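You operate a simulated robot arm through the tools that you are given. There is no shell and no other tool.

You are at the controls of a simulated robot arm. One attempt, no reset.

Task
Reset the peel tester, pull the clamped strip and set the press's time dial by the chart.
Fine: press reset once, before the pull; then lever up and grip open, the board stays clamped.
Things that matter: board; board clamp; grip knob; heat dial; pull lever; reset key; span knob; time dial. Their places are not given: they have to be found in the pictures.

Only the result counts: the job must be done as asked and must still hold three seconds after the hand-in. Knocking over, shifting, dropping, spilling or breaking anything else fails it.

Robot
A 7-joint arm with a two-finger parallel gripper, fixed in place. Base frame: the origin is on the floor under the middle of its stand, x ahead of it, y to its left, z up. Readings come in mm, rad, newtons and seconds.
With the tool pointing down near the work surface it reaches from about 360 to 780 mm from the base axis. Its first joint turns from -2.496 to 2.496 rad. Payload 3 kg.
The tool frame sits at the grasp point between the pads (the TCP): z along the fingers, y along the line on which they close. The tips reach 30 mm beyond it. The gripper opens to 110 mm. The fingers are 20 mm wide and 10 mm thick; the gripper's body (48 by 112 mm) begins 55 mm behind the TCP.
Orientation is that of the tool frame in the base frame, as a unit quaternion [w, x, y, z]. With the fingers straight down and closing along the base's y, the tool's x points along the base's -x, its y along +y and its z along -z.

Tools
- The arm moves only by the tool send_rows. Its argument "steps" is a list that holds one entry, the list of rows, each a list of 7 numbers: the turn, a rotation vector about the tool's x, y, z in units of 4 degrees (1.0 is 4 degrees), then the shift along the tool's x, y, z in units of 40 mm (1.0 is 40 mm), then the finger opening in mm, from 0 to 110. In form: [[[rx, ry, rz, tx, ty, tz, jaw], ...]]. A call has 1 to 20 rows; each row shifts and turns the commanded pose from where the row before left it, along the tool's axes as they then stand. A call with a number of a shift or a turn outside -1 to 1 is refused whole. Each row takes 0.2 s and may step no farther than 50 mm and 0.15 rad from the row before; otherwise, or with a gripper value out of range, the whole call is refused. Where a pose cannot be reached the arm comes as near as it can. A force on the tool above 90 N (or 10 N above the force at the start of the call, whichever is more), or a blocked arm, ends the call early, and 0.2 s more pass. Each finger travels about 153 mm/s and halts on what it meets, pressing with about 45 N; the grip force reading is that of the motor and also rises with nothing between the fingers. The clock runs only during rows and for 0.2 s after the last one: add rows that do not move to give the fingers time. It gives the time, the measured TCP pose, the force on the tool (base axes), the opening and the grip force at its end, in the units of the frame above (readings bear some noise), with the torque about the TCP (base axes, N m) and any sound that the robot's microphone picked up, and new pictures: "views" is both (left out), scene, wrist or none.
- Cameras (640 x 400 px; columns grow to the right, rows downward): "scene" is fixed at [237.9, -654.8, 1649.6]; the picture's right is [0.78, -0.62, 0.00], its down [-0.30, -0.38, -0.88] and it looks along [0.55, 0.69, -0.48] (base axes); focal length 372 px, centre (320, 200). "wrist" rides on the gripper at [72, 17, -103] in the tool frame; the picture's right is [-0.23, 0.97, 0.00], its down [-0.76, -0.18, -0.62] and it looks along [-0.61, -0.14, 0.78] (tool axes); focal length 222 px, centre (320, 200).
- move_column(by): moves the trunk up (or, below 0, down) by that many mm; the arm rides with it, the base frame stays. It gives what a move gives, with no picture.
- pixel_to_xyz(camera, pixels): for up to 12 pixels [column, row] of the newest picture of that camera ("zoom" is the newest enlarged one), the place [x, y, z] in the base frame of the surface seen there, good to about 2 mm, but the place of the scene camera against the robot may be out by one fixed shift of up to 25 mm in any direction. The clock stands still meanwhile.
- enlarge(camera, box): a new picture of the part [left, top, right, bottom] of that camera's present view, enlarged. The clock stands still meanwhile.
- hand_in(): hands the job in; it is judged then, once.

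Leave the gripper open and the arm clear of the work at the hand-in unless told otherwise.

The tools are called by a JSON object that holds its "op" and its "data". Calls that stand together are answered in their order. send_rows: Moves the arm, as the interface text tells. Its arguments: {"type":"object","properties":{"steps":{"type":"array","items":{"type":"array","items":{"type":"array","items":{"type":"number"}}}},"views":{"type":"string","enum":["both","scene","wrist","none"]}},"required":["steps"]} The other tools are called the same way: move_column (by) moves the trunk up or down; pixel_to_xyz (camera, pixels) gives the place of the surface under pixels of a picture; enlarge (camera, box) takes an enlarged picture of a part of a camera's view; hand_in () hands the job in.

At the start:

```text
time: 0.0
position: [500.8, 3.0, 1338.7]
orientation: [0.0, -0.002, 1.0, -0.001]
contact_force: [0.3, 0.5, -0.9]
ft_torque: [-0.01, 0.04, 0.0]
gripper_width: 109.8
grasp_force: 0.1
trunk travel left (down, up): [-425.0, 65.0]
```

scene: 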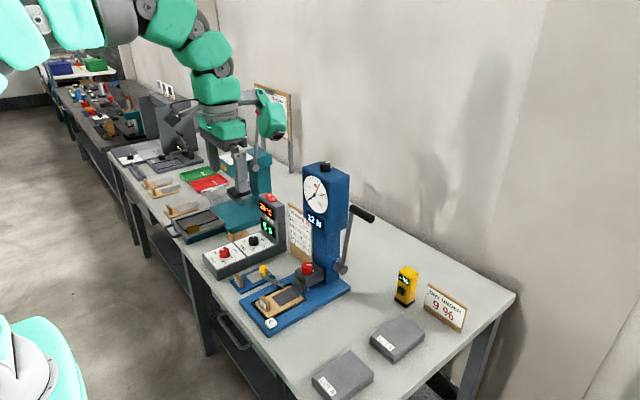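
wrist: 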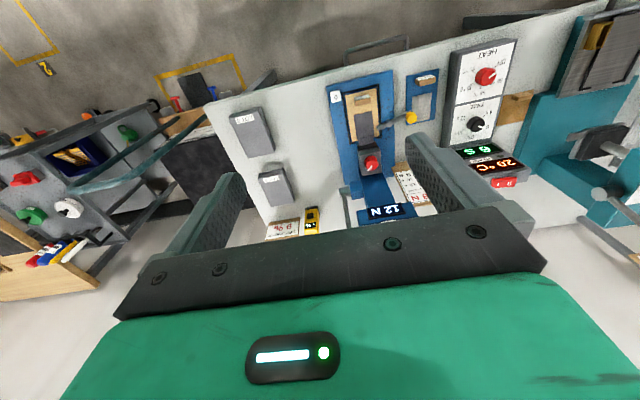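

I see a blue peel tester (gauge, a "12 N" display, lever on the right) at about (310,240), and a press with two dials at about (245,245). A chart stands behind them at (300,235) and a "9 %" sign at (445,305). I'll enlarge these areas first.

{"op": "enlarge", "data": {"camera": "scene", "box": [220, 150, 400, 345]}}

{"op": "enlarge", "data": {"camera": "scene", "box": [280, 195, 330, 265]}}

{"op": "enlarge", "data": {"camera": "scene", "box": [385, 255, 475, 335]}}

{"op": "enlarge", "data": {"camera": "scene", "box": [200, 190, 300, 290]}}

{"op": "enlarge", "data": {"camera": "wrist", "box": [320, 30, 540, 240]}}

```text
2.05 times, centred on (310, 248) of scene
```

zoom: 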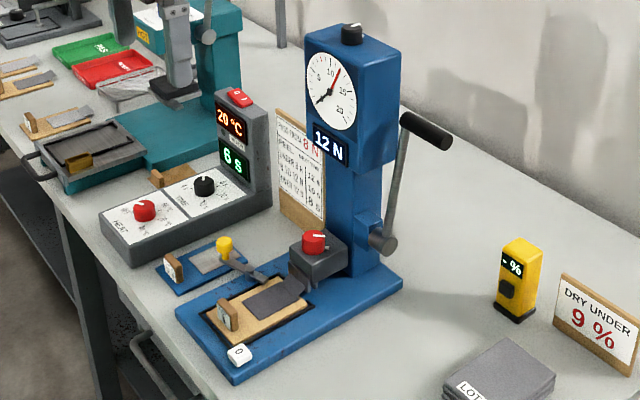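

```text
5.71 times, centred on (305, 230) of scene
```

zoom: 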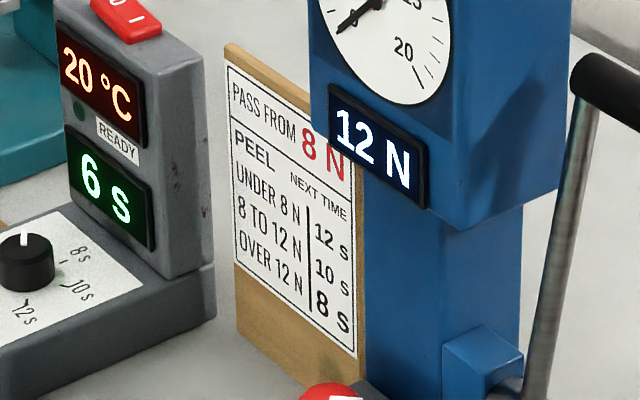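

```text
5.00 times, centred on (430, 295) of scene
```

zoom: 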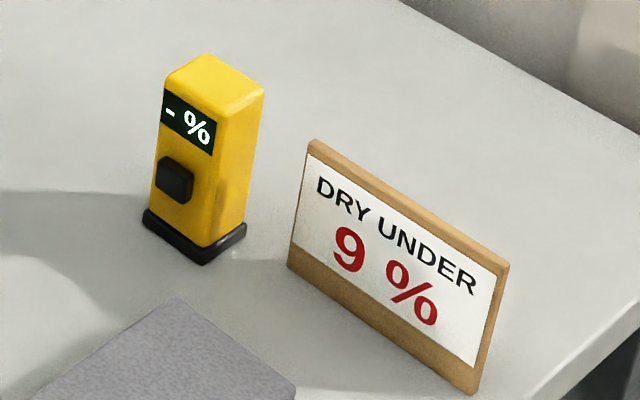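

```text
4.00 times, centred on (250, 240) of scene
```

zoom: 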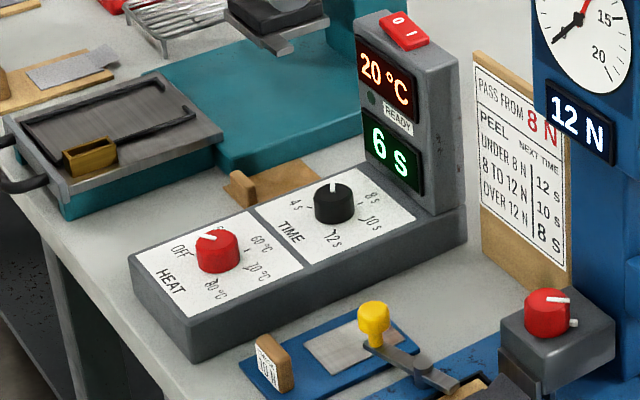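

```text
1.90 times, centred on (430, 135) of wrist
```

zoom: 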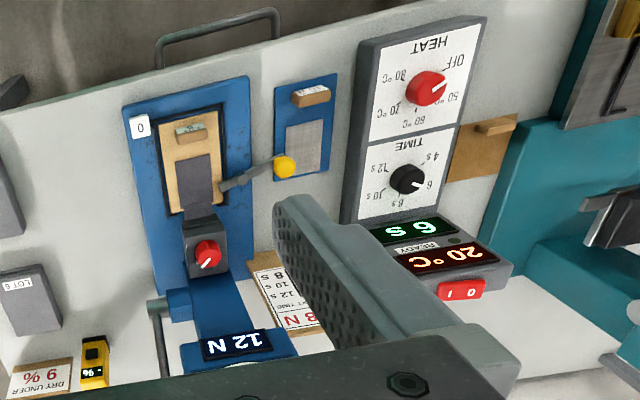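

The chart reads: under 8 N gives 12 s, 8 to 12 N gives 10 s, over 12 N gives 8 s. The display still shows an old 12 N. The white "0" key sits at the front corner of the tester base, the red grip knob on the grey block, and the yellow-tipped lever looks like the board clamp. Next I'll get places for these from the newest zoom (wrist).

{"op": "pixel_to_xyz", "data": {"camera": "zoom", "pixels": [[140, 126], [207, 250], [285, 167], [226, 187], [407, 178], [425, 88], [190, 135], [200, 180], [235, 343], [153, 305], [460, 288], [380, 150]]}}

{"op": "pixel_to_xyz", "data": {"camera": "scene", "pixels": [[271, 322], [307, 268], [264, 269], [253, 240], [224, 252], [325, 164], [316, 193], [362, 213], [343, 268], [300, 235], [404, 285], [445, 305]]}}

{"op": "enlarge", "data": {"camera": "scene", "box": [225, 250, 355, 340]}}

{"op": "enlarge", "data": {"camera": "scene", "box": [290, 150, 390, 230]}}

```text
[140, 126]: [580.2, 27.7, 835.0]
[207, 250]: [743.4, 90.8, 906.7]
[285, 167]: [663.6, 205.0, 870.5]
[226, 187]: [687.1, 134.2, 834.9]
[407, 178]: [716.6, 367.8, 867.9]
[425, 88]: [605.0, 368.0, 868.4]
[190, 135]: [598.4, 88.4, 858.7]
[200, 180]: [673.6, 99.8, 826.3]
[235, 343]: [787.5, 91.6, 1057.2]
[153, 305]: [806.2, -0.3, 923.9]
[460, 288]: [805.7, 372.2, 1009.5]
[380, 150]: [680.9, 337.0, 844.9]
```

```text
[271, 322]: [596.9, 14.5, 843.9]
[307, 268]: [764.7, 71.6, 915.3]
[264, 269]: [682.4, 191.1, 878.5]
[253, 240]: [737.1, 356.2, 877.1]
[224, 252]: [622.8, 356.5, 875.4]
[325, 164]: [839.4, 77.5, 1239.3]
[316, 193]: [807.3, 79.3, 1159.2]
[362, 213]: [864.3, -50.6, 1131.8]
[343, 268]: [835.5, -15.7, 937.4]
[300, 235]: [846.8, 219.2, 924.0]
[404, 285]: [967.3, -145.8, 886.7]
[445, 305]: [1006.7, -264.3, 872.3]
```

```text
4.44 times, centred on (290, 295) of scene
```

zoom: 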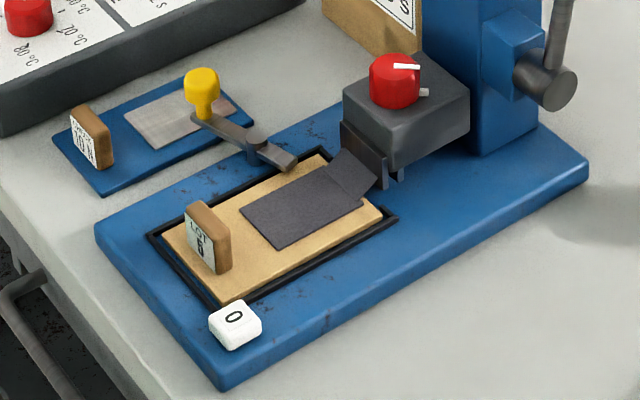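

```text
5.00 times, centred on (340, 190) of scene
```

zoom: 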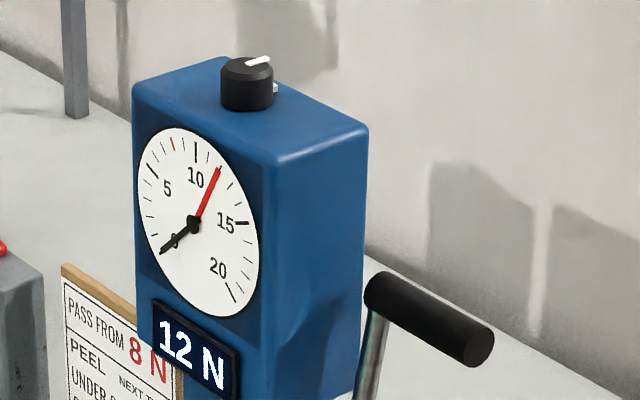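

The scene camera reads about (+18, −13, +8.5) mm off compared with the wrist camera. Next I'll measure the pull lever's handle in the last zoom: the black grip runs from about (375,290) to (480,345).

{"op": "pixel_to_xyz", "data": {"camera": "zoom", "pixels": [[380, 290], [400, 295], [430, 310], [460, 325], [478, 352], [430, 335], [372, 340], [365, 385], [350, 140], [140, 110], [248, 90], [195, 370]]}}

{"op": "pixel_to_xyz", "data": {"camera": "scene", "pixels": [[359, 212], [352, 225], [349, 240], [346, 255], [341, 266], [345, 270], [334, 262], [330, 290], [375, 221], [340, 290], [360, 330], [270, 335]]}}

{"op": "enlarge", "data": {"camera": "scene", "box": [325, 195, 385, 285]}}

```text
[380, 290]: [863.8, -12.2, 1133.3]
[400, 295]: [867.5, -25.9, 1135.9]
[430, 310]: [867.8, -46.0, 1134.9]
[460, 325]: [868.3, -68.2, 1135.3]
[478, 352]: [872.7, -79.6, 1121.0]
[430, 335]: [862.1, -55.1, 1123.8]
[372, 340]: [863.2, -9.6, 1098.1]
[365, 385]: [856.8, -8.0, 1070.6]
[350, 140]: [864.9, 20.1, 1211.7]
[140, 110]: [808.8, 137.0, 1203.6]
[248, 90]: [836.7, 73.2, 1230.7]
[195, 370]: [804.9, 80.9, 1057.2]
```

```text
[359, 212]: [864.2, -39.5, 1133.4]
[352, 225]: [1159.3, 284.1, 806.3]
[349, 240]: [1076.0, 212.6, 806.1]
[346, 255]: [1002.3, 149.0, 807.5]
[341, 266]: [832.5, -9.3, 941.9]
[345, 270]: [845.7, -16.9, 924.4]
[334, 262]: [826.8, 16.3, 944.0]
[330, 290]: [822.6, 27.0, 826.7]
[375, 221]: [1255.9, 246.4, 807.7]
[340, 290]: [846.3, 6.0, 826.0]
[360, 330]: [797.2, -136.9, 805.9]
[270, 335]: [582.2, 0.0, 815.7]
```

```text
4.44 times, centred on (355, 240) of scene
```

zoom: 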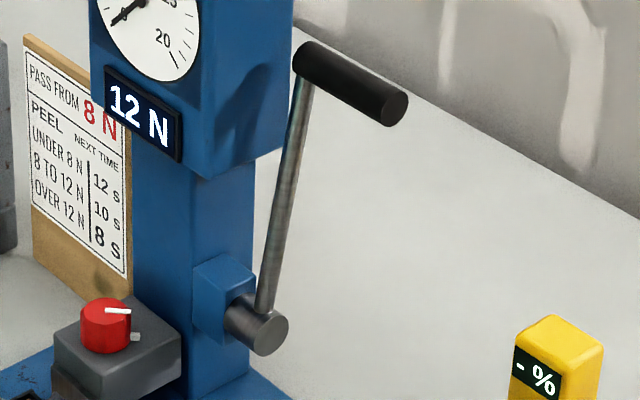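

The handle's axis lies along base y, with its centre near (852, −35, 1117) after the correction. The lever pivot is near (825, −5, 925). To work near the table I'll lower the trunk; there is nothing under the TCP at (500, 3) down to about 850.

{"op": "move_column", "data": {"by": -250}}

```text
time: 2.6
position: [500.2, 4.1, 1090.5]
orientation: [0.0, -0.001, 1.0, 0.0]
contact_force: [0.6, 0.3, -0.6]
ft_torque: [0.02, 0.01, -0.02]
gripper_width: 110.1
grasp_force: 0.0
trunk travel left (down, up): [-175.0, 315.0]
```

The TCP is now at z 1090. I'll send one still row to get fresh pictures.

{"op": "send_rows", "data": {"steps": [[[0, 0, 0, 0, 0, 0, 110]]], "views": "both"}}

```text
time: 3.0
position: [500.3, 4.3, 1090.6]
orientation: [0.0, -0.001, 1.0, 0.0]
contact_force: [0.2, -0.2, -0.3]
ft_torque: [0.0, -0.01, -0.01]
gripper_width: 109.9
grasp_force: 0.1
trunk travel left (down, up): [-175.0, 315.0]
```

scene: 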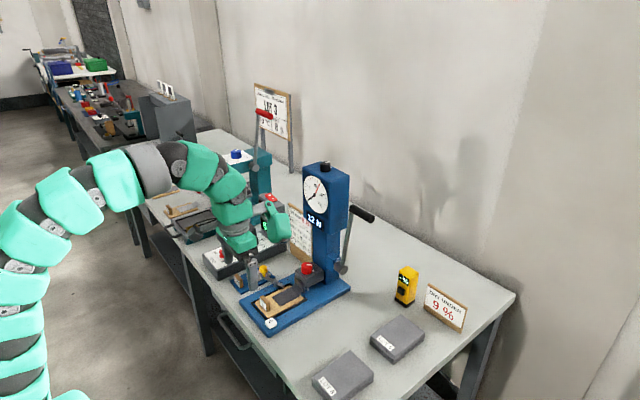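
wrist: 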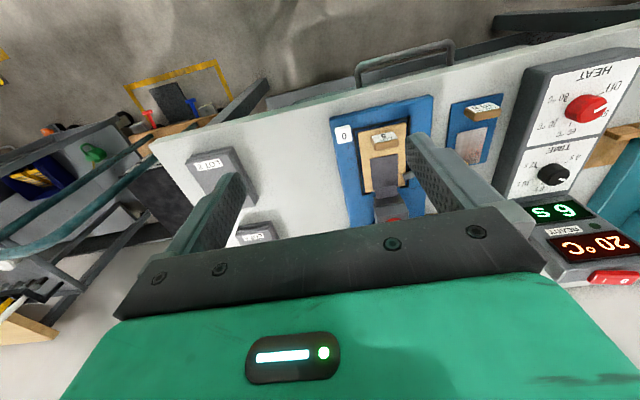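

There is another board on the wall at (272,105). I'll enlarge it, and take a close look at the grip knob and clamp in the wrist and scene pictures.

{"op": "enlarge", "data": {"camera": "scene", "box": [245, 75, 305, 150]}}

{"op": "enlarge", "data": {"camera": "wrist", "box": [320, 80, 480, 240]}}

{"op": "enlarge", "data": {"camera": "wrist", "box": [500, 30, 640, 220]}}

{"op": "enlarge", "data": {"camera": "scene", "box": [280, 245, 340, 300]}}

```text
5.33 times, centred on (275, 112) of scene
```

zoom: 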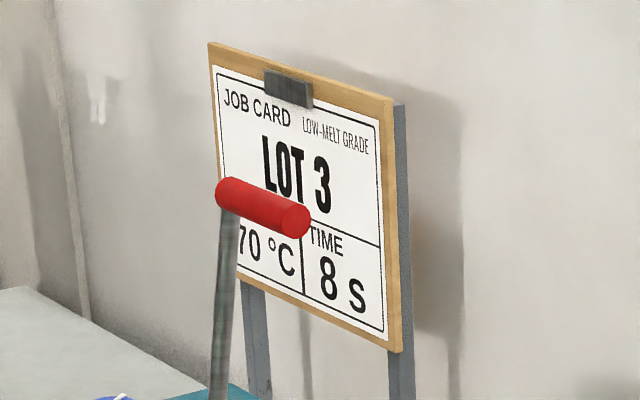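

```text
2.50 times, centred on (400, 160) of wrist
```

zoom: 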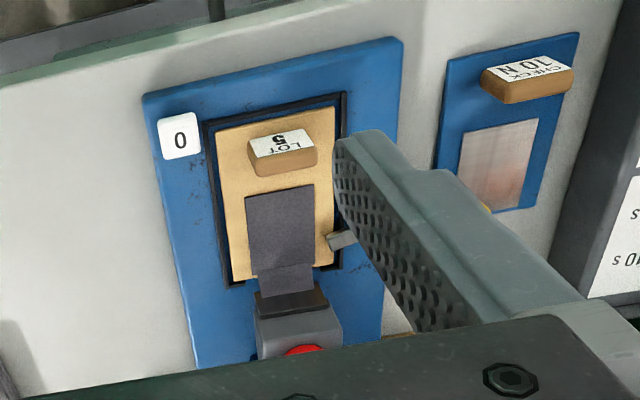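

```text
2.11 times, centred on (570, 125) of wrist
```

zoom: 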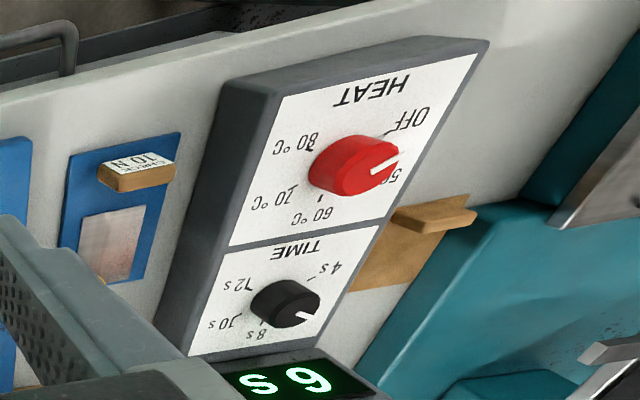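

```text
7.27 times, centred on (310, 272) of scene
```

zoom: 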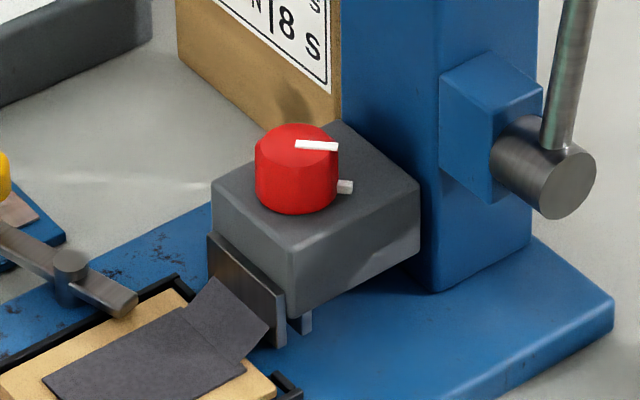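

The job card is for Lot 3, while the board in the tester is Lot 5, so the peel chart is the one that applies. I need to know whether the grip and clamp are closed. I'll move the wrist camera nearer to the grip, with the TCP going to about (650, 100, 1000).

{"op": "send_rows", "data": {"steps": [[[0, 0, 0, -0.75, 0.48, 0.45, 110], [0, 0, 0, -0.75, 0.48, 0.45, 110], [0, 0, 0, -0.75, 0.48, 0.45, 110], [0, 0, 0, -0.75, 0.48, 0.45, 110], [0, 0, 0, -0.75, 0.48, 0.45, 110], [0, 0, 0, 0, 0, 0, 110]]], "views": "both"}}

{"op": "enlarge", "data": {"camera": "wrist", "box": [230, 60, 430, 220]}}

```text
time: 4.4
position: [649.4, 100.7, 1000.0]
orientation: [-0.001, -0.001, 1.0, 0.0]
contact_force: [-0.7, -0.4, -1.2]
ft_torque: [0.03, 0.02, -0.01]
gripper_width: 110.0
grasp_force: 0.1
trunk travel left (down, up): [-175.0, 315.0]
```

scene: 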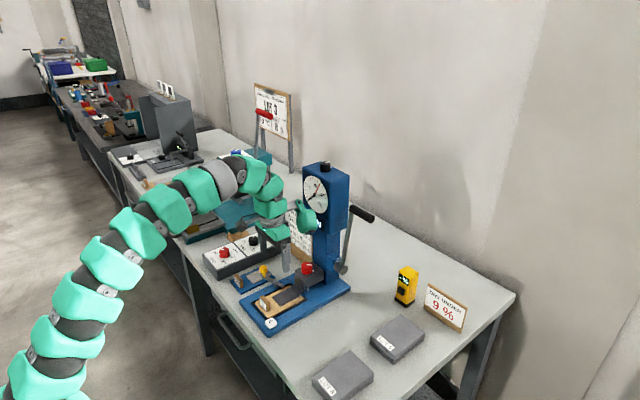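
wrist: 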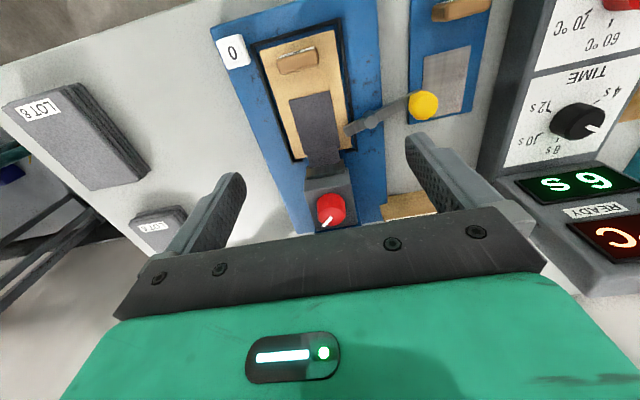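

```text
2.50 times, centred on (330, 140) of wrist
```

zoom: 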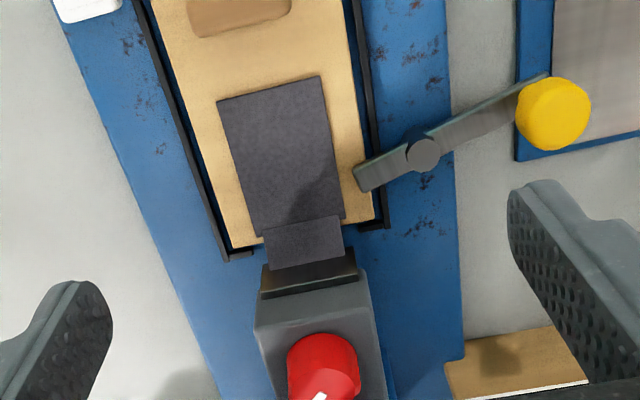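

The clamp lever pivots near (333,120) in the wrist view and its inner end lies over the board's edge, so the board looks clamped. Next I'll zoom in on the jaw from the scene camera.

{"op": "enlarge", "data": {"camera": "scene", "box": [285, 258, 330, 292]}}

{"op": "enlarge", "data": {"camera": "wrist", "box": [290, 140, 370, 240]}}

{"op": "pixel_to_xyz", "data": {"camera": "wrist", "pixels": [[325, 205], [332, 215], [345, 205], [340, 198], [372, 121], [424, 105], [408, 104], [352, 130], [233, 52], [318, 170], [345, 190], [310, 190]]}}

```text
11.76 times, centred on (308, 275) of scene
```

zoom: 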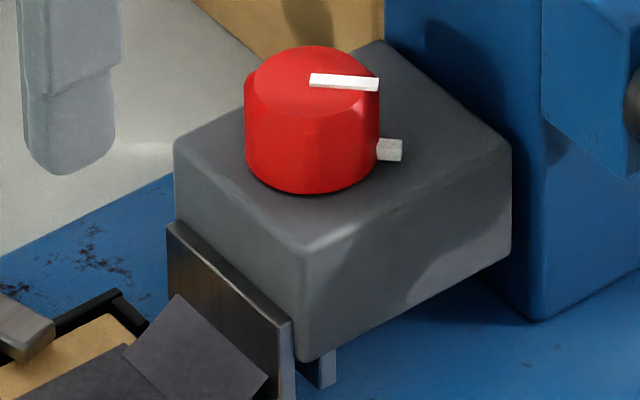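

```text
4.00 times, centred on (330, 190) of wrist
```

zoom: 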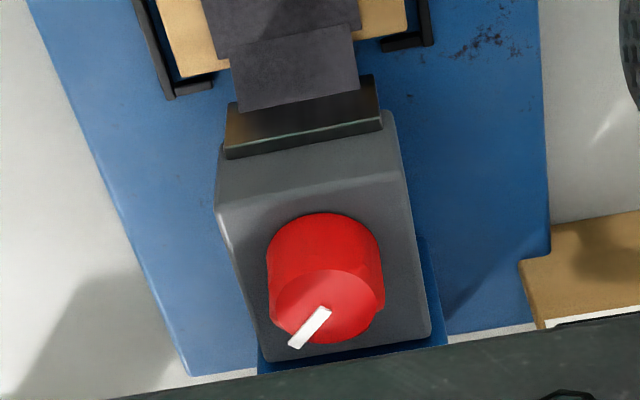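

```text
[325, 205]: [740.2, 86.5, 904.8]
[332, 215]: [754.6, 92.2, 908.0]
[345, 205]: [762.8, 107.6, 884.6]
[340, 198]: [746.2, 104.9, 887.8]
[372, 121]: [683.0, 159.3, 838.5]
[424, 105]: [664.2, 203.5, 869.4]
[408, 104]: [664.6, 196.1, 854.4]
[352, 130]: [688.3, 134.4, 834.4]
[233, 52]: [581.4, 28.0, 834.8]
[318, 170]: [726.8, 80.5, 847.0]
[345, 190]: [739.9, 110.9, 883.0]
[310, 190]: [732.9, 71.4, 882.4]
```

I'll measure the knob's pointer and the index tick from a scene zoom to learn how far the pointer is off its mark.

{"op": "enlarge", "data": {"camera": "scene", "box": [285, 258, 330, 292]}}

{"op": "pixel_to_xyz", "data": {"camera": "zoom", "pixels": [[390, 150], [315, 80], [372, 86], [270, 75], [312, 52], [345, 95], [312, 100], [388, 155], [190, 340], [230, 290], [325, 370], [285, 350]]}}

```text
11.76 times, centred on (308, 275) of scene
```

zoom: 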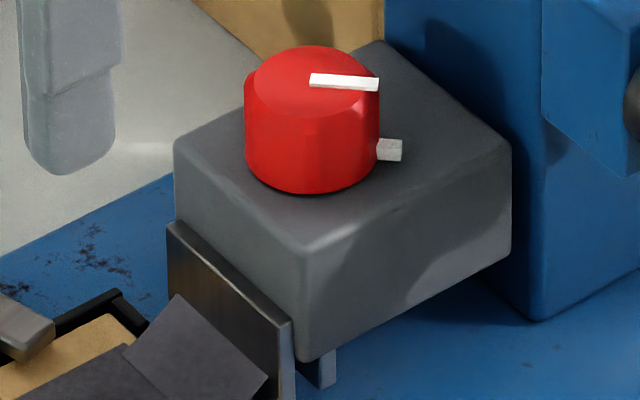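

```text
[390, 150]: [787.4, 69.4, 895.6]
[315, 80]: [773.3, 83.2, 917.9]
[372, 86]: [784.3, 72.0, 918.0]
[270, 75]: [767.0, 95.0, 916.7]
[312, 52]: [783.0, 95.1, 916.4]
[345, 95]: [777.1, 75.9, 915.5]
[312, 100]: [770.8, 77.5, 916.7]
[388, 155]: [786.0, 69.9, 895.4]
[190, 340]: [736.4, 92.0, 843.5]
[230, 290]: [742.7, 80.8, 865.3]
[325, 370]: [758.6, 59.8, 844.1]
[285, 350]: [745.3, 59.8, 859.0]
```

The grip pointer and its tick are lined up (both at about −45°), so the state isn't clear from that. I'll do the reset first: close the fingers, go over the "0" key at (580.5, 28), and come down to TCP z 890, which puts the tips about 25 mm above the key.

{"op": "send_rows", "data": {"steps": [[[0, 0, 0, 0.575, -0.606, 0, 0], [0, 0, 0, 0.575, -0.606, 0, 0], [0, 0, 0, 0.575, -0.606, 0, 0], [0, 0, 0, 0, 0, 0.9167, 0], [0, 0, 0, 0, 0, 0.9167, 0], [0, 0, 0, 0, 0, 0.9167, 0], [0, 0, 0, 0, 0, 0, 0]]], "views": "both"}}

{"op": "enlarge", "data": {"camera": "wrist", "box": [220, 60, 420, 220]}}

{"op": "enlarge", "data": {"camera": "scene", "box": [240, 260, 330, 340]}}

```text
time: 6.0
position: [579.6, 27.0, 890.5]
orientation: [0.0, -0.001, 1.0, 0.001]
contact_force: [0.8, 0.0, -0.6]
ft_torque: [0.0, 0.0, -0.03]
gripper_width: 0.3
grasp_force: 37.6
trunk travel left (down, up): [-175.0, 315.0]
```

scene: 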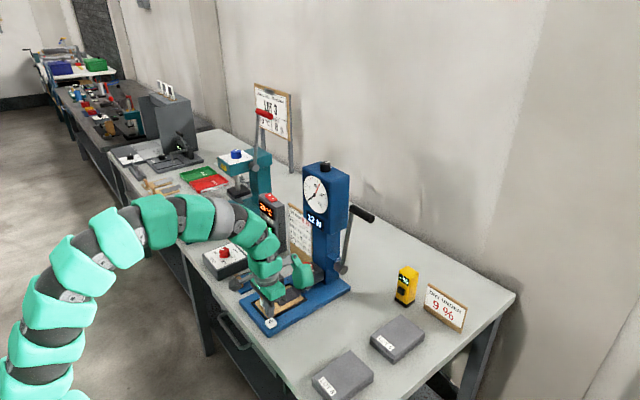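
wrist: 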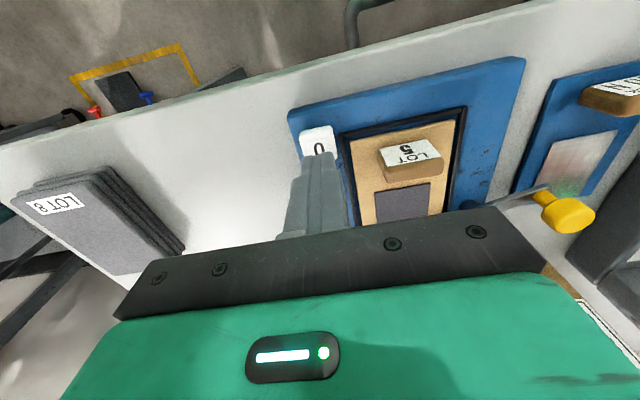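

```text
2.50 times, centred on (320, 140) of wrist
```

zoom: 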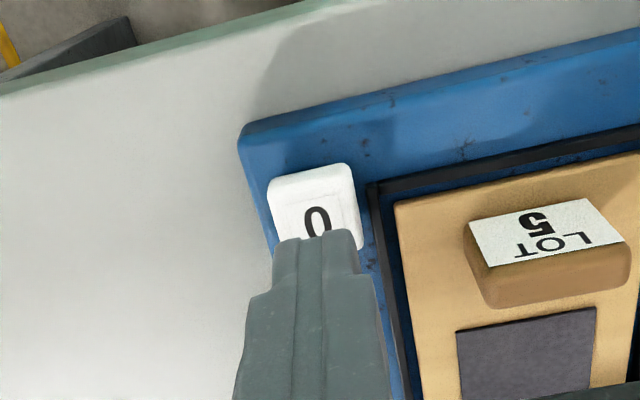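

```text
5.00 times, centred on (285, 300) of scene
```

zoom: 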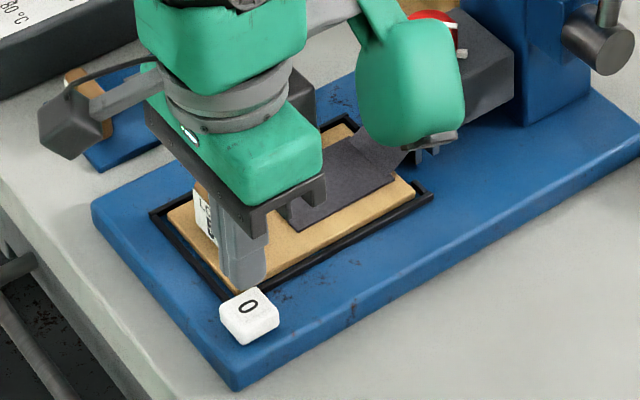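

Fingers are closed and above the key, and the "0" shows just beyond the fingertips. A green wrist housing also hangs at zoom (410,90) near the grip block. I'll check where it is, and the key's corners.

{"op": "pixel_to_xyz", "data": {"camera": "zoom", "pixels": [[410, 90], [405, 140], [440, 60], [430, 140], [370, 60], [60, 120], [248, 305], [222, 305], [248, 330], [275, 310], [250, 290], [265, 315]]}}

{"op": "enlarge", "data": {"camera": "scene", "box": [220, 180, 340, 340]}}

```text
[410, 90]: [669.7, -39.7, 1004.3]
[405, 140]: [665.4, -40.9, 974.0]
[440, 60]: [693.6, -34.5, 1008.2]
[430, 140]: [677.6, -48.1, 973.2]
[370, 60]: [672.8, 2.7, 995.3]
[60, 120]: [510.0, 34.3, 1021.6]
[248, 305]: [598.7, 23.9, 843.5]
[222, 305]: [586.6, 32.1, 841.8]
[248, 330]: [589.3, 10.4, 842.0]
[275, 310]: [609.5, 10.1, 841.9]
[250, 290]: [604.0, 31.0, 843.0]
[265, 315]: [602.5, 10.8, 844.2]
```

```text
2.50 times, centred on (280, 260) of scene
```

zoom: 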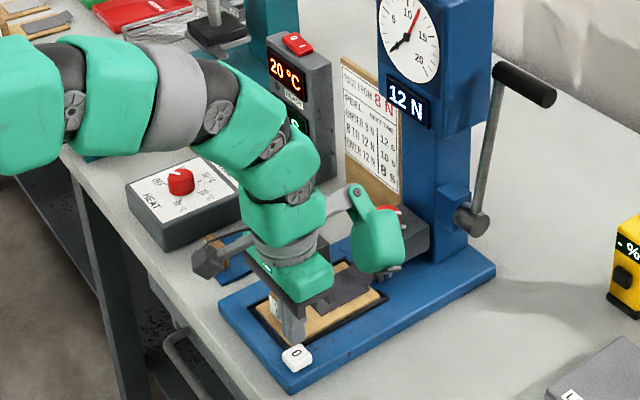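

The green housing sits forward of the tool on its −y side, about 75 mm or more above the TCP. I must keep it clear of the tester. Before pressing, I'll check the key's place with the wrist camera at its corners.

{"op": "pixel_to_xyz", "data": {"camera": "wrist", "pixels": [[318, 142], [303, 134], [331, 129], [335, 153], [305, 150], [318, 132], [318, 160], [320, 175]]}}

```text
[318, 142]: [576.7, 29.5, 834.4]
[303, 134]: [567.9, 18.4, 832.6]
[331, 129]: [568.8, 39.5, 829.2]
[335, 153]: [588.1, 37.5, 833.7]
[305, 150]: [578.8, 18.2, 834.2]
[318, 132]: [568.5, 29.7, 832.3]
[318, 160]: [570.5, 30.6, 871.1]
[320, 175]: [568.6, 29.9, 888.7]
```

The key spans x 568–590 and y 18–39, with its top at z 834.5. The TCP is already well placed. I'll go down 24 mm so the tips stop about 2 mm above it.

{"op": "send_rows", "data": {"steps": [[[0, 0, 0, 0, 0.02, 0.3, 0], [0, 0, 0, 0, 0, 0.3, 0], [0, 0, 0, 0, 0, 0, 0]]], "views": "scene"}}

{"op": "enlarge", "data": {"camera": "scene", "box": [240, 180, 360, 340]}}

```text
time: 6.8
position: [579.6, 27.6, 865.1]
orientation: [0.0, -0.001, 1.0, 0.001]
contact_force: [0.3, 0.4, 0.4]
ft_torque: [0.04, 0.0, -0.03]
gripper_width: 0.1
grasp_force: 37.6
trunk travel left (down, up): [-175.0, 315.0]
```

scene: 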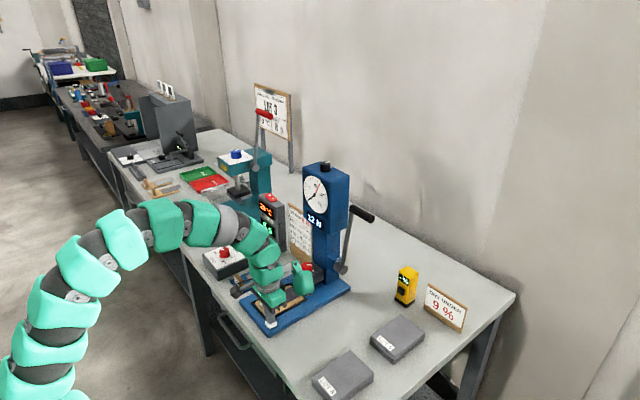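

```text
2.50 times, centred on (300, 260) of scene
```

zoom: 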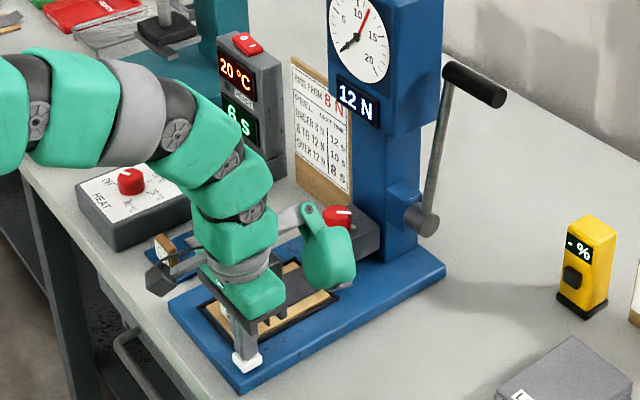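

The tips are at about z 835 with no contact yet, and the display still shows 12 N. I'll press down 5 mm in small steps and read the force and display while holding.

{"op": "send_rows", "data": {"steps": [[[0, 0, 0, 0, 0, 0.04, 0], [0, 0, 0, 0, 0, 0.04, 0], [0, 0, 0, 0, 0, 0.04, 0]]], "views": "scene"}}

{"op": "enlarge", "data": {"camera": "scene", "box": [240, 180, 360, 340]}}

```text
time: 7.6
position: [580.4, 28.4, 860.4]
orientation: [0.0, -0.001, 1.0, 0.0]
contact_force: [-0.7, -2.1, 3.2]
ft_torque: [-0.11, 0.03, 0.0]
gripper_width: 0.1
grasp_force: 37.8
trunk travel left (down, up): [-175.0, 315.0]
heard: click
```

scene: 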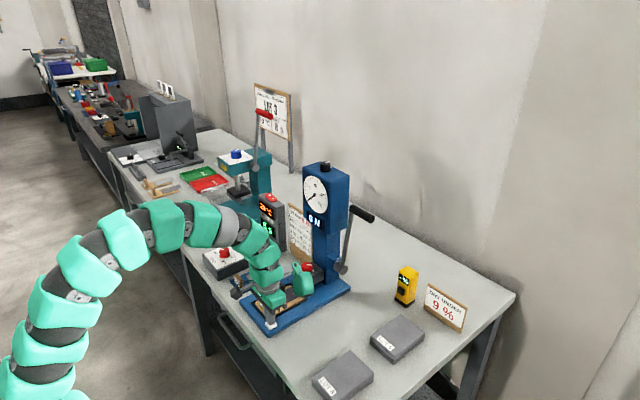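

```text
2.50 times, centred on (300, 260) of scene
```

zoom: 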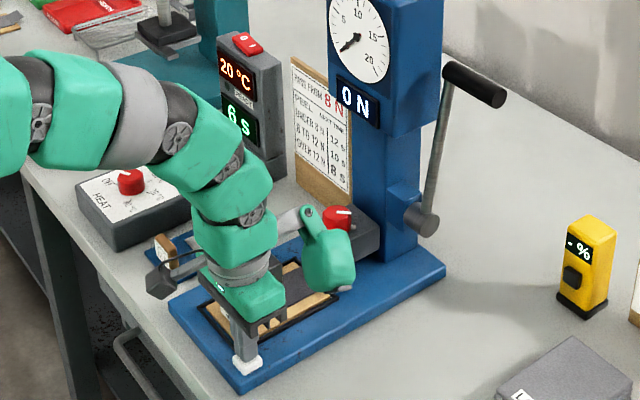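

I heard a click and the display now shows 0 N with the red needle gone, so the reset is done once. I'll lift straight up.

{"op": "send_rows", "data": {"steps": [[[0, 0, 0, 0, 0, -0.5, 0], [0, 0, 0, 0, 0, -1, 0], [0, 0, 0, 0, 0, -1, 0], [0, 0, 0, 0, 0, -1, 0], [0, 0, 0, 0, 0, 0, 0]]], "views": "scene"}}

{"op": "enlarge", "data": {"camera": "scene", "box": [230, 210, 350, 340]}}

```text
time: 8.8
position: [577.8, 29.9, 999.8]
orientation: [0.0, -0.001, 1.0, 0.0]
contact_force: [0.3, -0.2, 0.4]
ft_torque: [0.04, -0.01, 0.0]
gripper_width: 0.0
grasp_force: 37.7
trunk travel left (down, up): [-175.0, 315.0]
```

scene: 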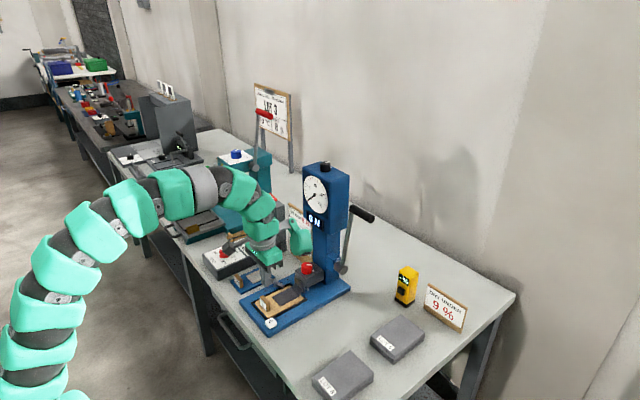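

```text
3.08 times, centred on (290, 275) of scene
```

zoom: 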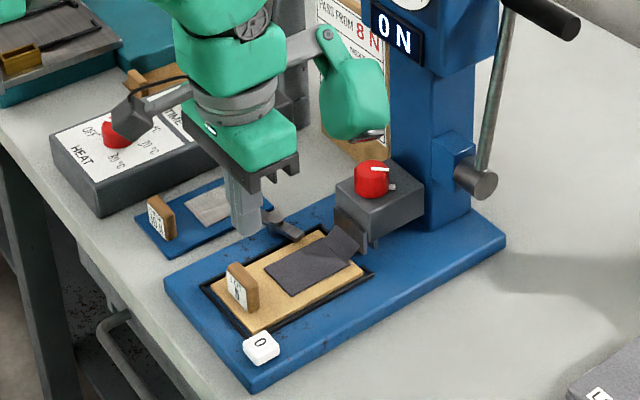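

The key came back up, the lever is still up and everything else is unmoved. Next I want a side view of the jaw to see whether it is closed. I'll turn the tool −90° about its axis here, in free space, and open the fingers.

{"op": "send_rows", "data": {"steps": [[[0, 0, -1, 0, 0, 0, 30], [0, 0, -1, 0, 0, 0, 60], [0, 0, -1, 0, 0, 0, 100], [0, 0, -1, 0, 0, 0, 100], [0, 0, -1, 0, 0, 0, 100], [0, 0, -1, 0, 0, 0, 100], [0, 0, -1, 0, 0, 0, 100], [0, 0, -1, 0, 0, 0, 100], [0, 0, -1, 0, 0, 0, 100], [0, 0, -1, 0, 0, 0, 100], [0, 0, -1, 0, 0, 0, 100], [0, 0, -1, 0, 0, 0, 100], [0, 0, -1, 0, 0, 0, 100], [0, 0, -1, 0, 0, 0, 100], [0, 0, -1, 0, 0, 0, 100], [0, 0, -1, 0, 0, 0, 100], [0, 0, -1, 0, 0, 0, 100], [0, 0, -1, 0, 0, 0, 100], [0, 0, -1, 0, 0, 0, 100], [0, 0, -1, 0, 0, 0, 100]]], "views": "both"}}

```text
time: 13.0
position: [582.1, 27.2, 999.9]
orientation: [0.001, -0.644, 0.765, 0.001]
contact_force: [-0.2, 0.4, -0.2]
ft_torque: [0.05, 0.03, 0.01]
gripper_width: 99.9
grasp_force: 0.0
trunk travel left (down, up): [-175.0, 315.0]
```

scene: 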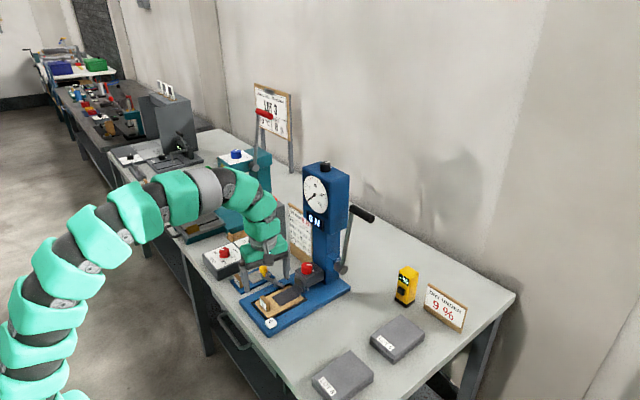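
wrist: 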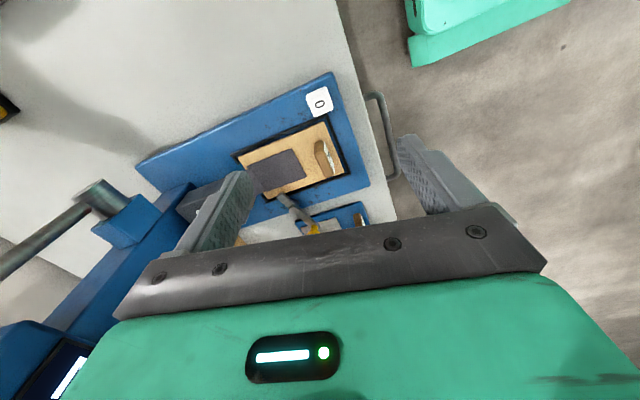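

Yaw is now about −80°. I'll finish the yaw, move to about (660, −34, 991), then tilt 32° so the camera looks at the jaw from the right side.

{"op": "send_rows", "data": {"steps": [[[0, 0, -1, 0, 0, 0, 100], [0, 0, -1, 0, 0, 0, 100], [0, 0, -0.5, 0, 0, 0, 100], [0, 0, 0, 0.533, -0.683, 0.075, 100], [0, 0, 0, 0.533, -0.683, 0.075, 100], [0, 0, 0, 0.533, -0.683, 0.075, 100], [0, -1, 0, 0, 0, 0, 100], [0, -1, 0, 0, 0, 0, 100], [0, -1, 0, 0, 0, 0, 100], [0, -1, 0, 0, 0, 0, 100], [0, -1, 0, 0, 0, 0, 100], [0, -1, 0, 0, 0, 0, 100], [0, -1, 0, 0, 0, 0, 100], [0, -1, 0, 0, 0, 0, 100], [0, 0, 0, 0, 0, 0, 100]]], "views": "both"}}

{"op": "enlarge", "data": {"camera": "wrist", "box": [210, 80, 350, 200]}}

```text
time: 16.2
position: [663.3, -35.5, 991.0]
orientation: [-0.195, 0.68, -0.679, -0.196]
contact_force: [-0.6, -1.1, -0.7]
ft_torque: [-0.01, -0.01, -0.01]
gripper_width: 99.8
grasp_force: 0.1
trunk travel left (down, up): [-175.0, 315.0]
```

scene: 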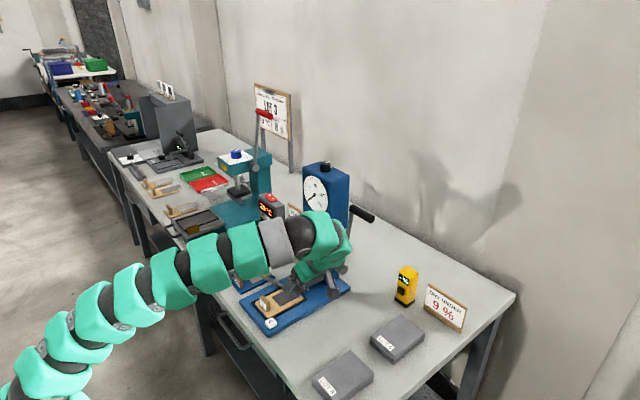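
wrist: 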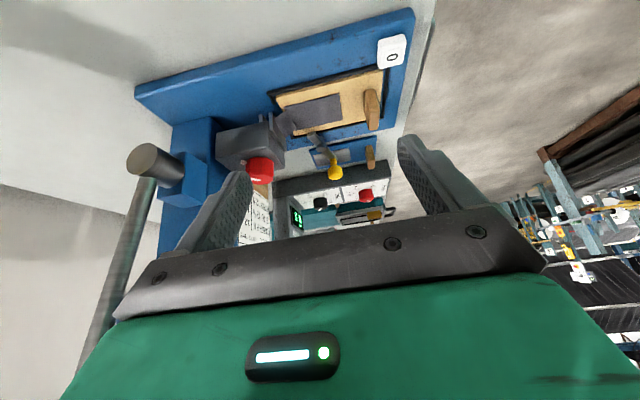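

```text
3.33 times, centred on (280, 140) of wrist
```

zoom: 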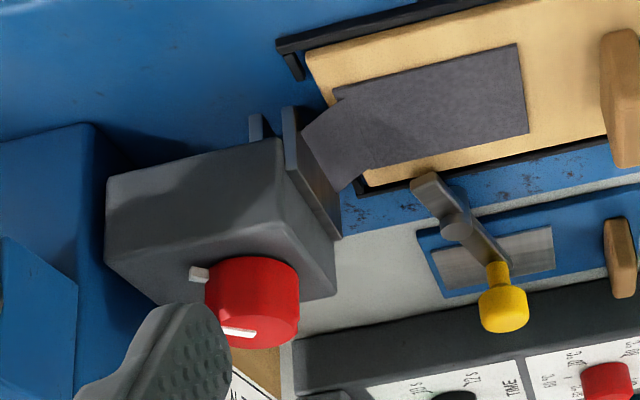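

The view is upside down. There is a front jaw plate and a second, smaller jaw behind it under the block, with a visible gap. I'll zoom in more.

{"op": "enlarge", "data": {"camera": "wrist", "box": [250, 100, 310, 150]}}

{"op": "pixel_to_xyz", "data": {"camera": "zoom", "pixels": [[120, 120], [90, 130], [245, 120], [260, 180], [300, 180], [350, 150], [230, 200], [150, 120], [330, 250], [210, 130]]}}

```text
8.00 times, centred on (280, 125) of wrist
```

zoom: 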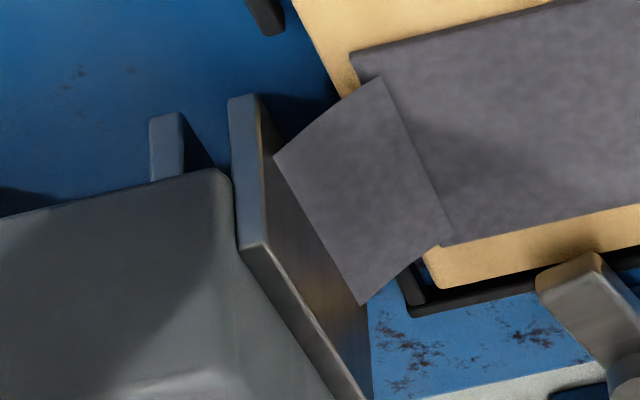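

```text
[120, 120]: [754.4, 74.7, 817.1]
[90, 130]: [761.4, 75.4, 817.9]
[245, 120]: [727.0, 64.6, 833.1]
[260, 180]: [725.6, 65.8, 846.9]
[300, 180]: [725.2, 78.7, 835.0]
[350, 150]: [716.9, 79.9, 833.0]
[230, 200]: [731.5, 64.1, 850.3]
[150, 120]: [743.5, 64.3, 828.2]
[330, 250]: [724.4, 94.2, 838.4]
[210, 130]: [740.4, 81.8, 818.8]
```

The two jaw plates (front at x≈725–732, rear at x≈740–747) stand about 9 mm apart, so the grip looks open with its pointer at the tick. I plan to turn the red knob and watch the plates. First I'll return the tool to its plain orientation, backing away from the tester.

{"op": "send_rows", "data": {"steps": [[[0, 1, 0, 0, 0.25, 0, 100], [0, 1, 0, 0, 0.25, 0, 100], [0, 1, 0, 0, 0.25, 0, 100], [0, 1, 0, 0, 0.25, 0, 100], [0, 1, 0, 0, 0.25, 0, 100], [0, 1, 0, 0, 0.25, 0, 100], [0, 1, 0, 0, 0.25, 0, 100], [0, 1, 0, 0, 0.25, 0, 100], [0, 0, 1, 0, 0, 0, 100], [0, 0, 1, 0, 0, 0, 100], [0, 0, 1, 0, 0, 0, 100], [0, 0, 1, 0, 0, 0, 100], [0, 0, 1, 0, 0, 0, 100], [0, 0, 1, 0, 0, 0, 100], [0, 0, 1, 0, 0, 0, 100], [0, 0, 1, 0, 0, 0, 100], [0, 0, 1, 0, 0, 0, 100], [0, 0, 1, 0, 0, 0, 100], [0, 0, 1, 0, 0, 0, 100], [0, 0, 1, 0, 0, 0, 100]]], "views": "none"}}

{"op": "send_rows", "data": {"steps": [[[0, 0, 1, 0, 0, 0, 80], [0, 0, 1, 0, 0, 0, 60], [0, 0, 1, 0, 0, 0, 60], [0, 0, 1, 0, 0, 0, 60], [0, 0, 1, 0, 0, 0, 60], [0, 0, 1, 0, 0, 0, 60], [0, 0, 1, 0, 0, 0, 60], [0, 0, 1, 0, 0, 0, 60], [0, 0, 1, 0, 0, 0, 60], [0, 0, 1, 0, 0, 0, 60], [0, 0, 0.5, 0, 0, 0, 60], [0, 0, 0, 0, 0, 0, 60]]], "views": "both"}}

```text
time: 20.4
position: [583.9, -36.1, 990.4]
orientation: [0.0, -0.358, 0.934, 0.0]
contact_force: [0.7, 0.5, -0.1]
ft_torque: [0.02, -0.05, 0.02]
gripper_width: 100.1
grasp_force: 0.0
trunk travel left (down, up): [-175.0, 315.0]
```

```text
time: 23.0
position: [583.9, -34.9, 990.6]
orientation: [-0.001, -0.001, 1.0, 0.0]
contact_force: [-0.1, 0.1, -0.1]
ft_torque: [0.0, -0.01, -0.02]
gripper_width: 60.0
grasp_force: 0.0
trunk travel left (down, up): [-175.0, 315.0]
```

scene: 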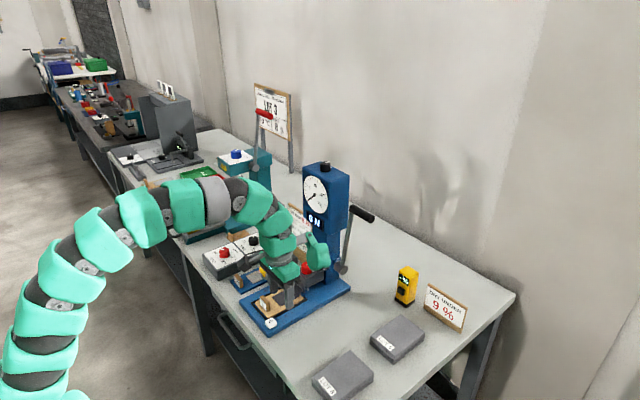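
wrist: 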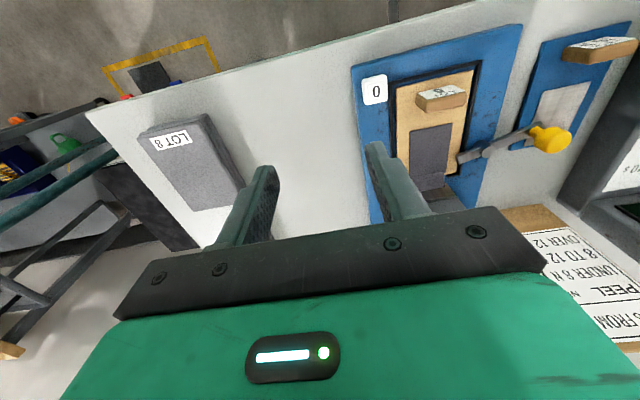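

The tool is straight down again. Now I'll measure the tester's column, box and knob in the scene so I can plan a tilted grasp of the grip knob.

{"op": "enlarge", "data": {"camera": "scene", "box": [280, 150, 390, 300]}}

```text
2.67 times, centred on (335, 225) of scene
```

zoom: 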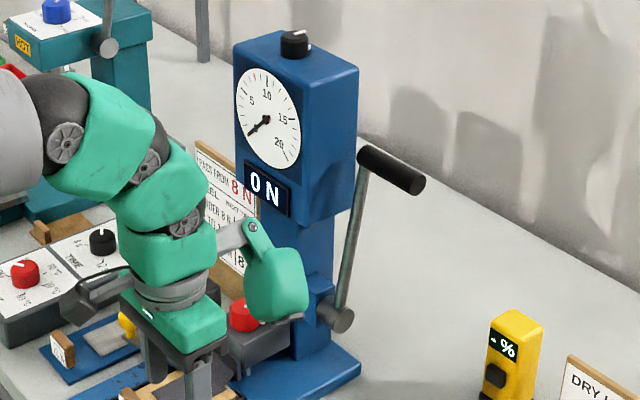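

{"op": "pixel_to_xyz", "data": {"camera": "zoom", "pixels": [[300, 215], [302, 245], [312, 260], [325, 240], [345, 205], [355, 80], [240, 60], [205, 150], [230, 270], [245, 315], [270, 340], [243, 305]]}}

{"op": "pixel_to_xyz", "data": {"camera": "zoom", "pixels": [[275, 285], [260, 320], [300, 270], [262, 232], [290, 300], [300, 330], [310, 320], [375, 165], [410, 180], [360, 180], [340, 260], [340, 320]]}}

```text
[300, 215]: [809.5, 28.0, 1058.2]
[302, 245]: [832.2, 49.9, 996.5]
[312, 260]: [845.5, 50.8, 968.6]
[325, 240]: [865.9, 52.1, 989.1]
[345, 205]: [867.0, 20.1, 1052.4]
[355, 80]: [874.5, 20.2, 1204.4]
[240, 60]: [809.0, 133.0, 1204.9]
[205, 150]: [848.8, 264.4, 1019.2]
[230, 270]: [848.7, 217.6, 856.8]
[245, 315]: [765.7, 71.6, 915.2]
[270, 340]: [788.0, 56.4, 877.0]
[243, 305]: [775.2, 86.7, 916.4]
```

```text
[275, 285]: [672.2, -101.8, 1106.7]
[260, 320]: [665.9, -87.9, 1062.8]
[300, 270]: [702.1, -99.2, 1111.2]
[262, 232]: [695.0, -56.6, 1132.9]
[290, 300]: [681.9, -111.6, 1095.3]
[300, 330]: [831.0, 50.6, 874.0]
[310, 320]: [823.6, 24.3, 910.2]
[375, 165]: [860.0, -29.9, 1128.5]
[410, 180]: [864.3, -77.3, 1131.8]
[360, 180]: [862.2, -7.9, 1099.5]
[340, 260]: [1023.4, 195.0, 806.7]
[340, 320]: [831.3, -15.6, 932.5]
```

With corrected offsets, the box front is at x≈791 with its side at y≈28–33 and its bottom at z≈1045. The grip knob is centred near (755, 91) with its top at z≈909. A 48° forward tilt keeps the green housing clear of the box. I'll tilt in place, then move to a standoff 80 mm short of the knob.

{"op": "send_rows", "data": {"steps": [[[0, -1, 0, 0, 0, 0, 60], [0, -1, 0, 0, 0, 0, 60], [0, -1, 0, 0, 0, 0, 60], [0, -1, 0, 0, 0, 0, 60], [0, -1, 0, 0, 0, 0, 60], [0, -1, 0, 0, 0, 0, 60], [0, -1, 0, 0, 0, 0, 60], [0, -1, 0, 0, 0, 0, 60], [0, -1, 0, 0, 0, 0, 60], [0, -1, 0, 0, 0, 0, 60], [0, -1, 0, 0, 0, 0, 60], [0, -1, 0, 0, 0, 0, 60], [0, 0, 0, -0.314, 0.7875, 0.541, 60], [0, 0, 0, -0.314, 0.7875, 0.541, 60], [0, 0, 0, -0.314, 0.7875, 0.541, 60], [0, 0, 0, -0.314, 0.7875, 0.541, 60], [0, 0, 0, 0, 0, 0, 60]]], "views": "both"}}

{"op": "enlarge", "data": {"camera": "wrist", "box": [240, 100, 400, 220]}}

{"op": "enlarge", "data": {"camera": "scene", "box": [240, 180, 370, 310]}}

```text
time: 26.6
position: [683.1, 88.0, 971.6]
orientation: [0.406, 0.0, 0.914, 0.001]
contact_force: [-0.1, 0.3, -0.2]
ft_torque: [0.0, 0.04, 0.05]
gripper_width: 59.7
grasp_force: 0.1
trunk travel left (down, up): [-175.0, 315.0]
```

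scene: 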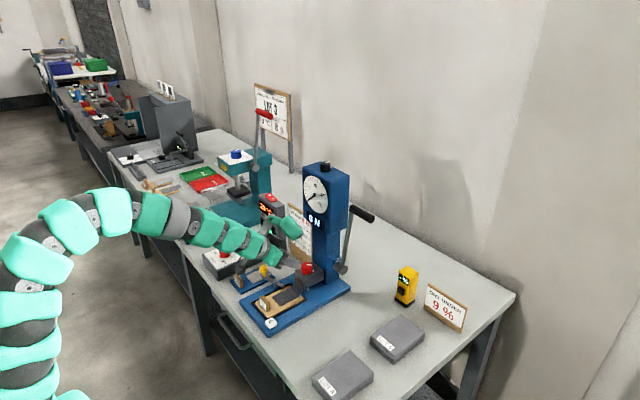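
wrist: 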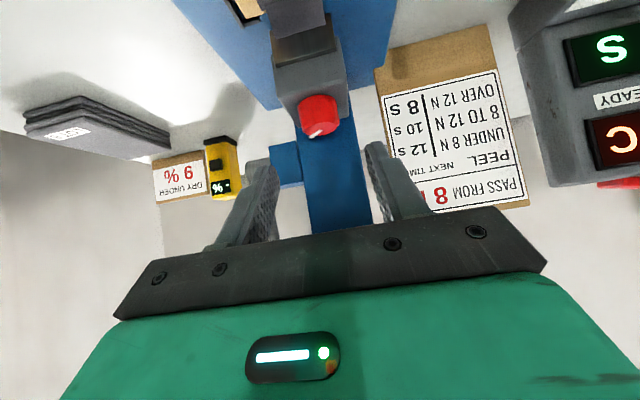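

```text
3.33 times, centred on (320, 160) of wrist
```

zoom: 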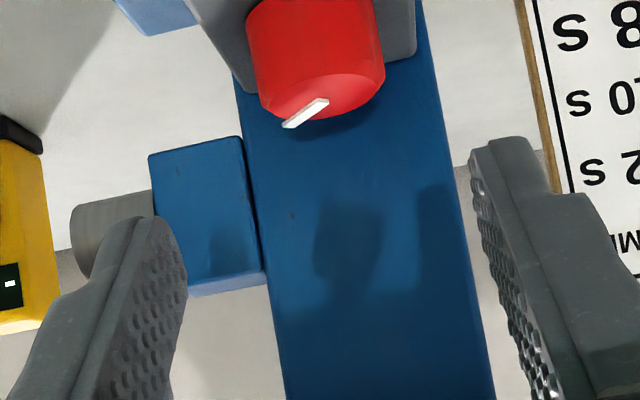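

```text
3.08 times, centred on (305, 245) of scene
```

zoom: 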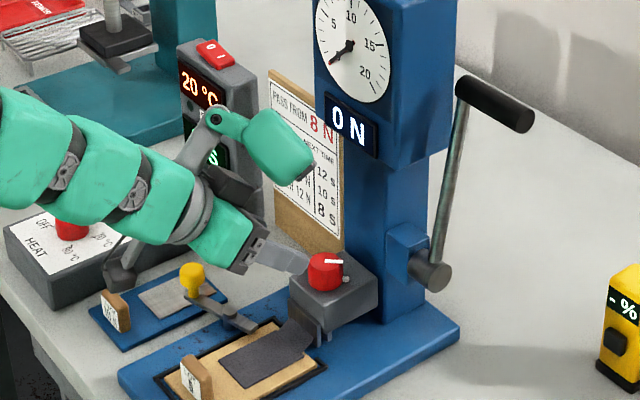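

The knob is in clear view at wrist (320,115). I'll measure its top and sides.

{"op": "pixel_to_xyz", "data": {"camera": "wrist", "pixels": [[319, 128], [318, 134], [301, 116], [338, 114], [319, 105], [312, 130], [303, 123], [337, 123], [340, 170], [290, 80], [345, 85], [285, 160]]}}

```text
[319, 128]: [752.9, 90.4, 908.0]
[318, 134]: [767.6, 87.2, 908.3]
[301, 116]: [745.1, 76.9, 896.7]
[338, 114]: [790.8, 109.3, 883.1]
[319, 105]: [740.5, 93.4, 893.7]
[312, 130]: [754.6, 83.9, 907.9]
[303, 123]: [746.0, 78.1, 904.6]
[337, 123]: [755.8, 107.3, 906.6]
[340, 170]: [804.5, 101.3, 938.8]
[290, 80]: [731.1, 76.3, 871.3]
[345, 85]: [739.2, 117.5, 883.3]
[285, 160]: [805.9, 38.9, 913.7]
```

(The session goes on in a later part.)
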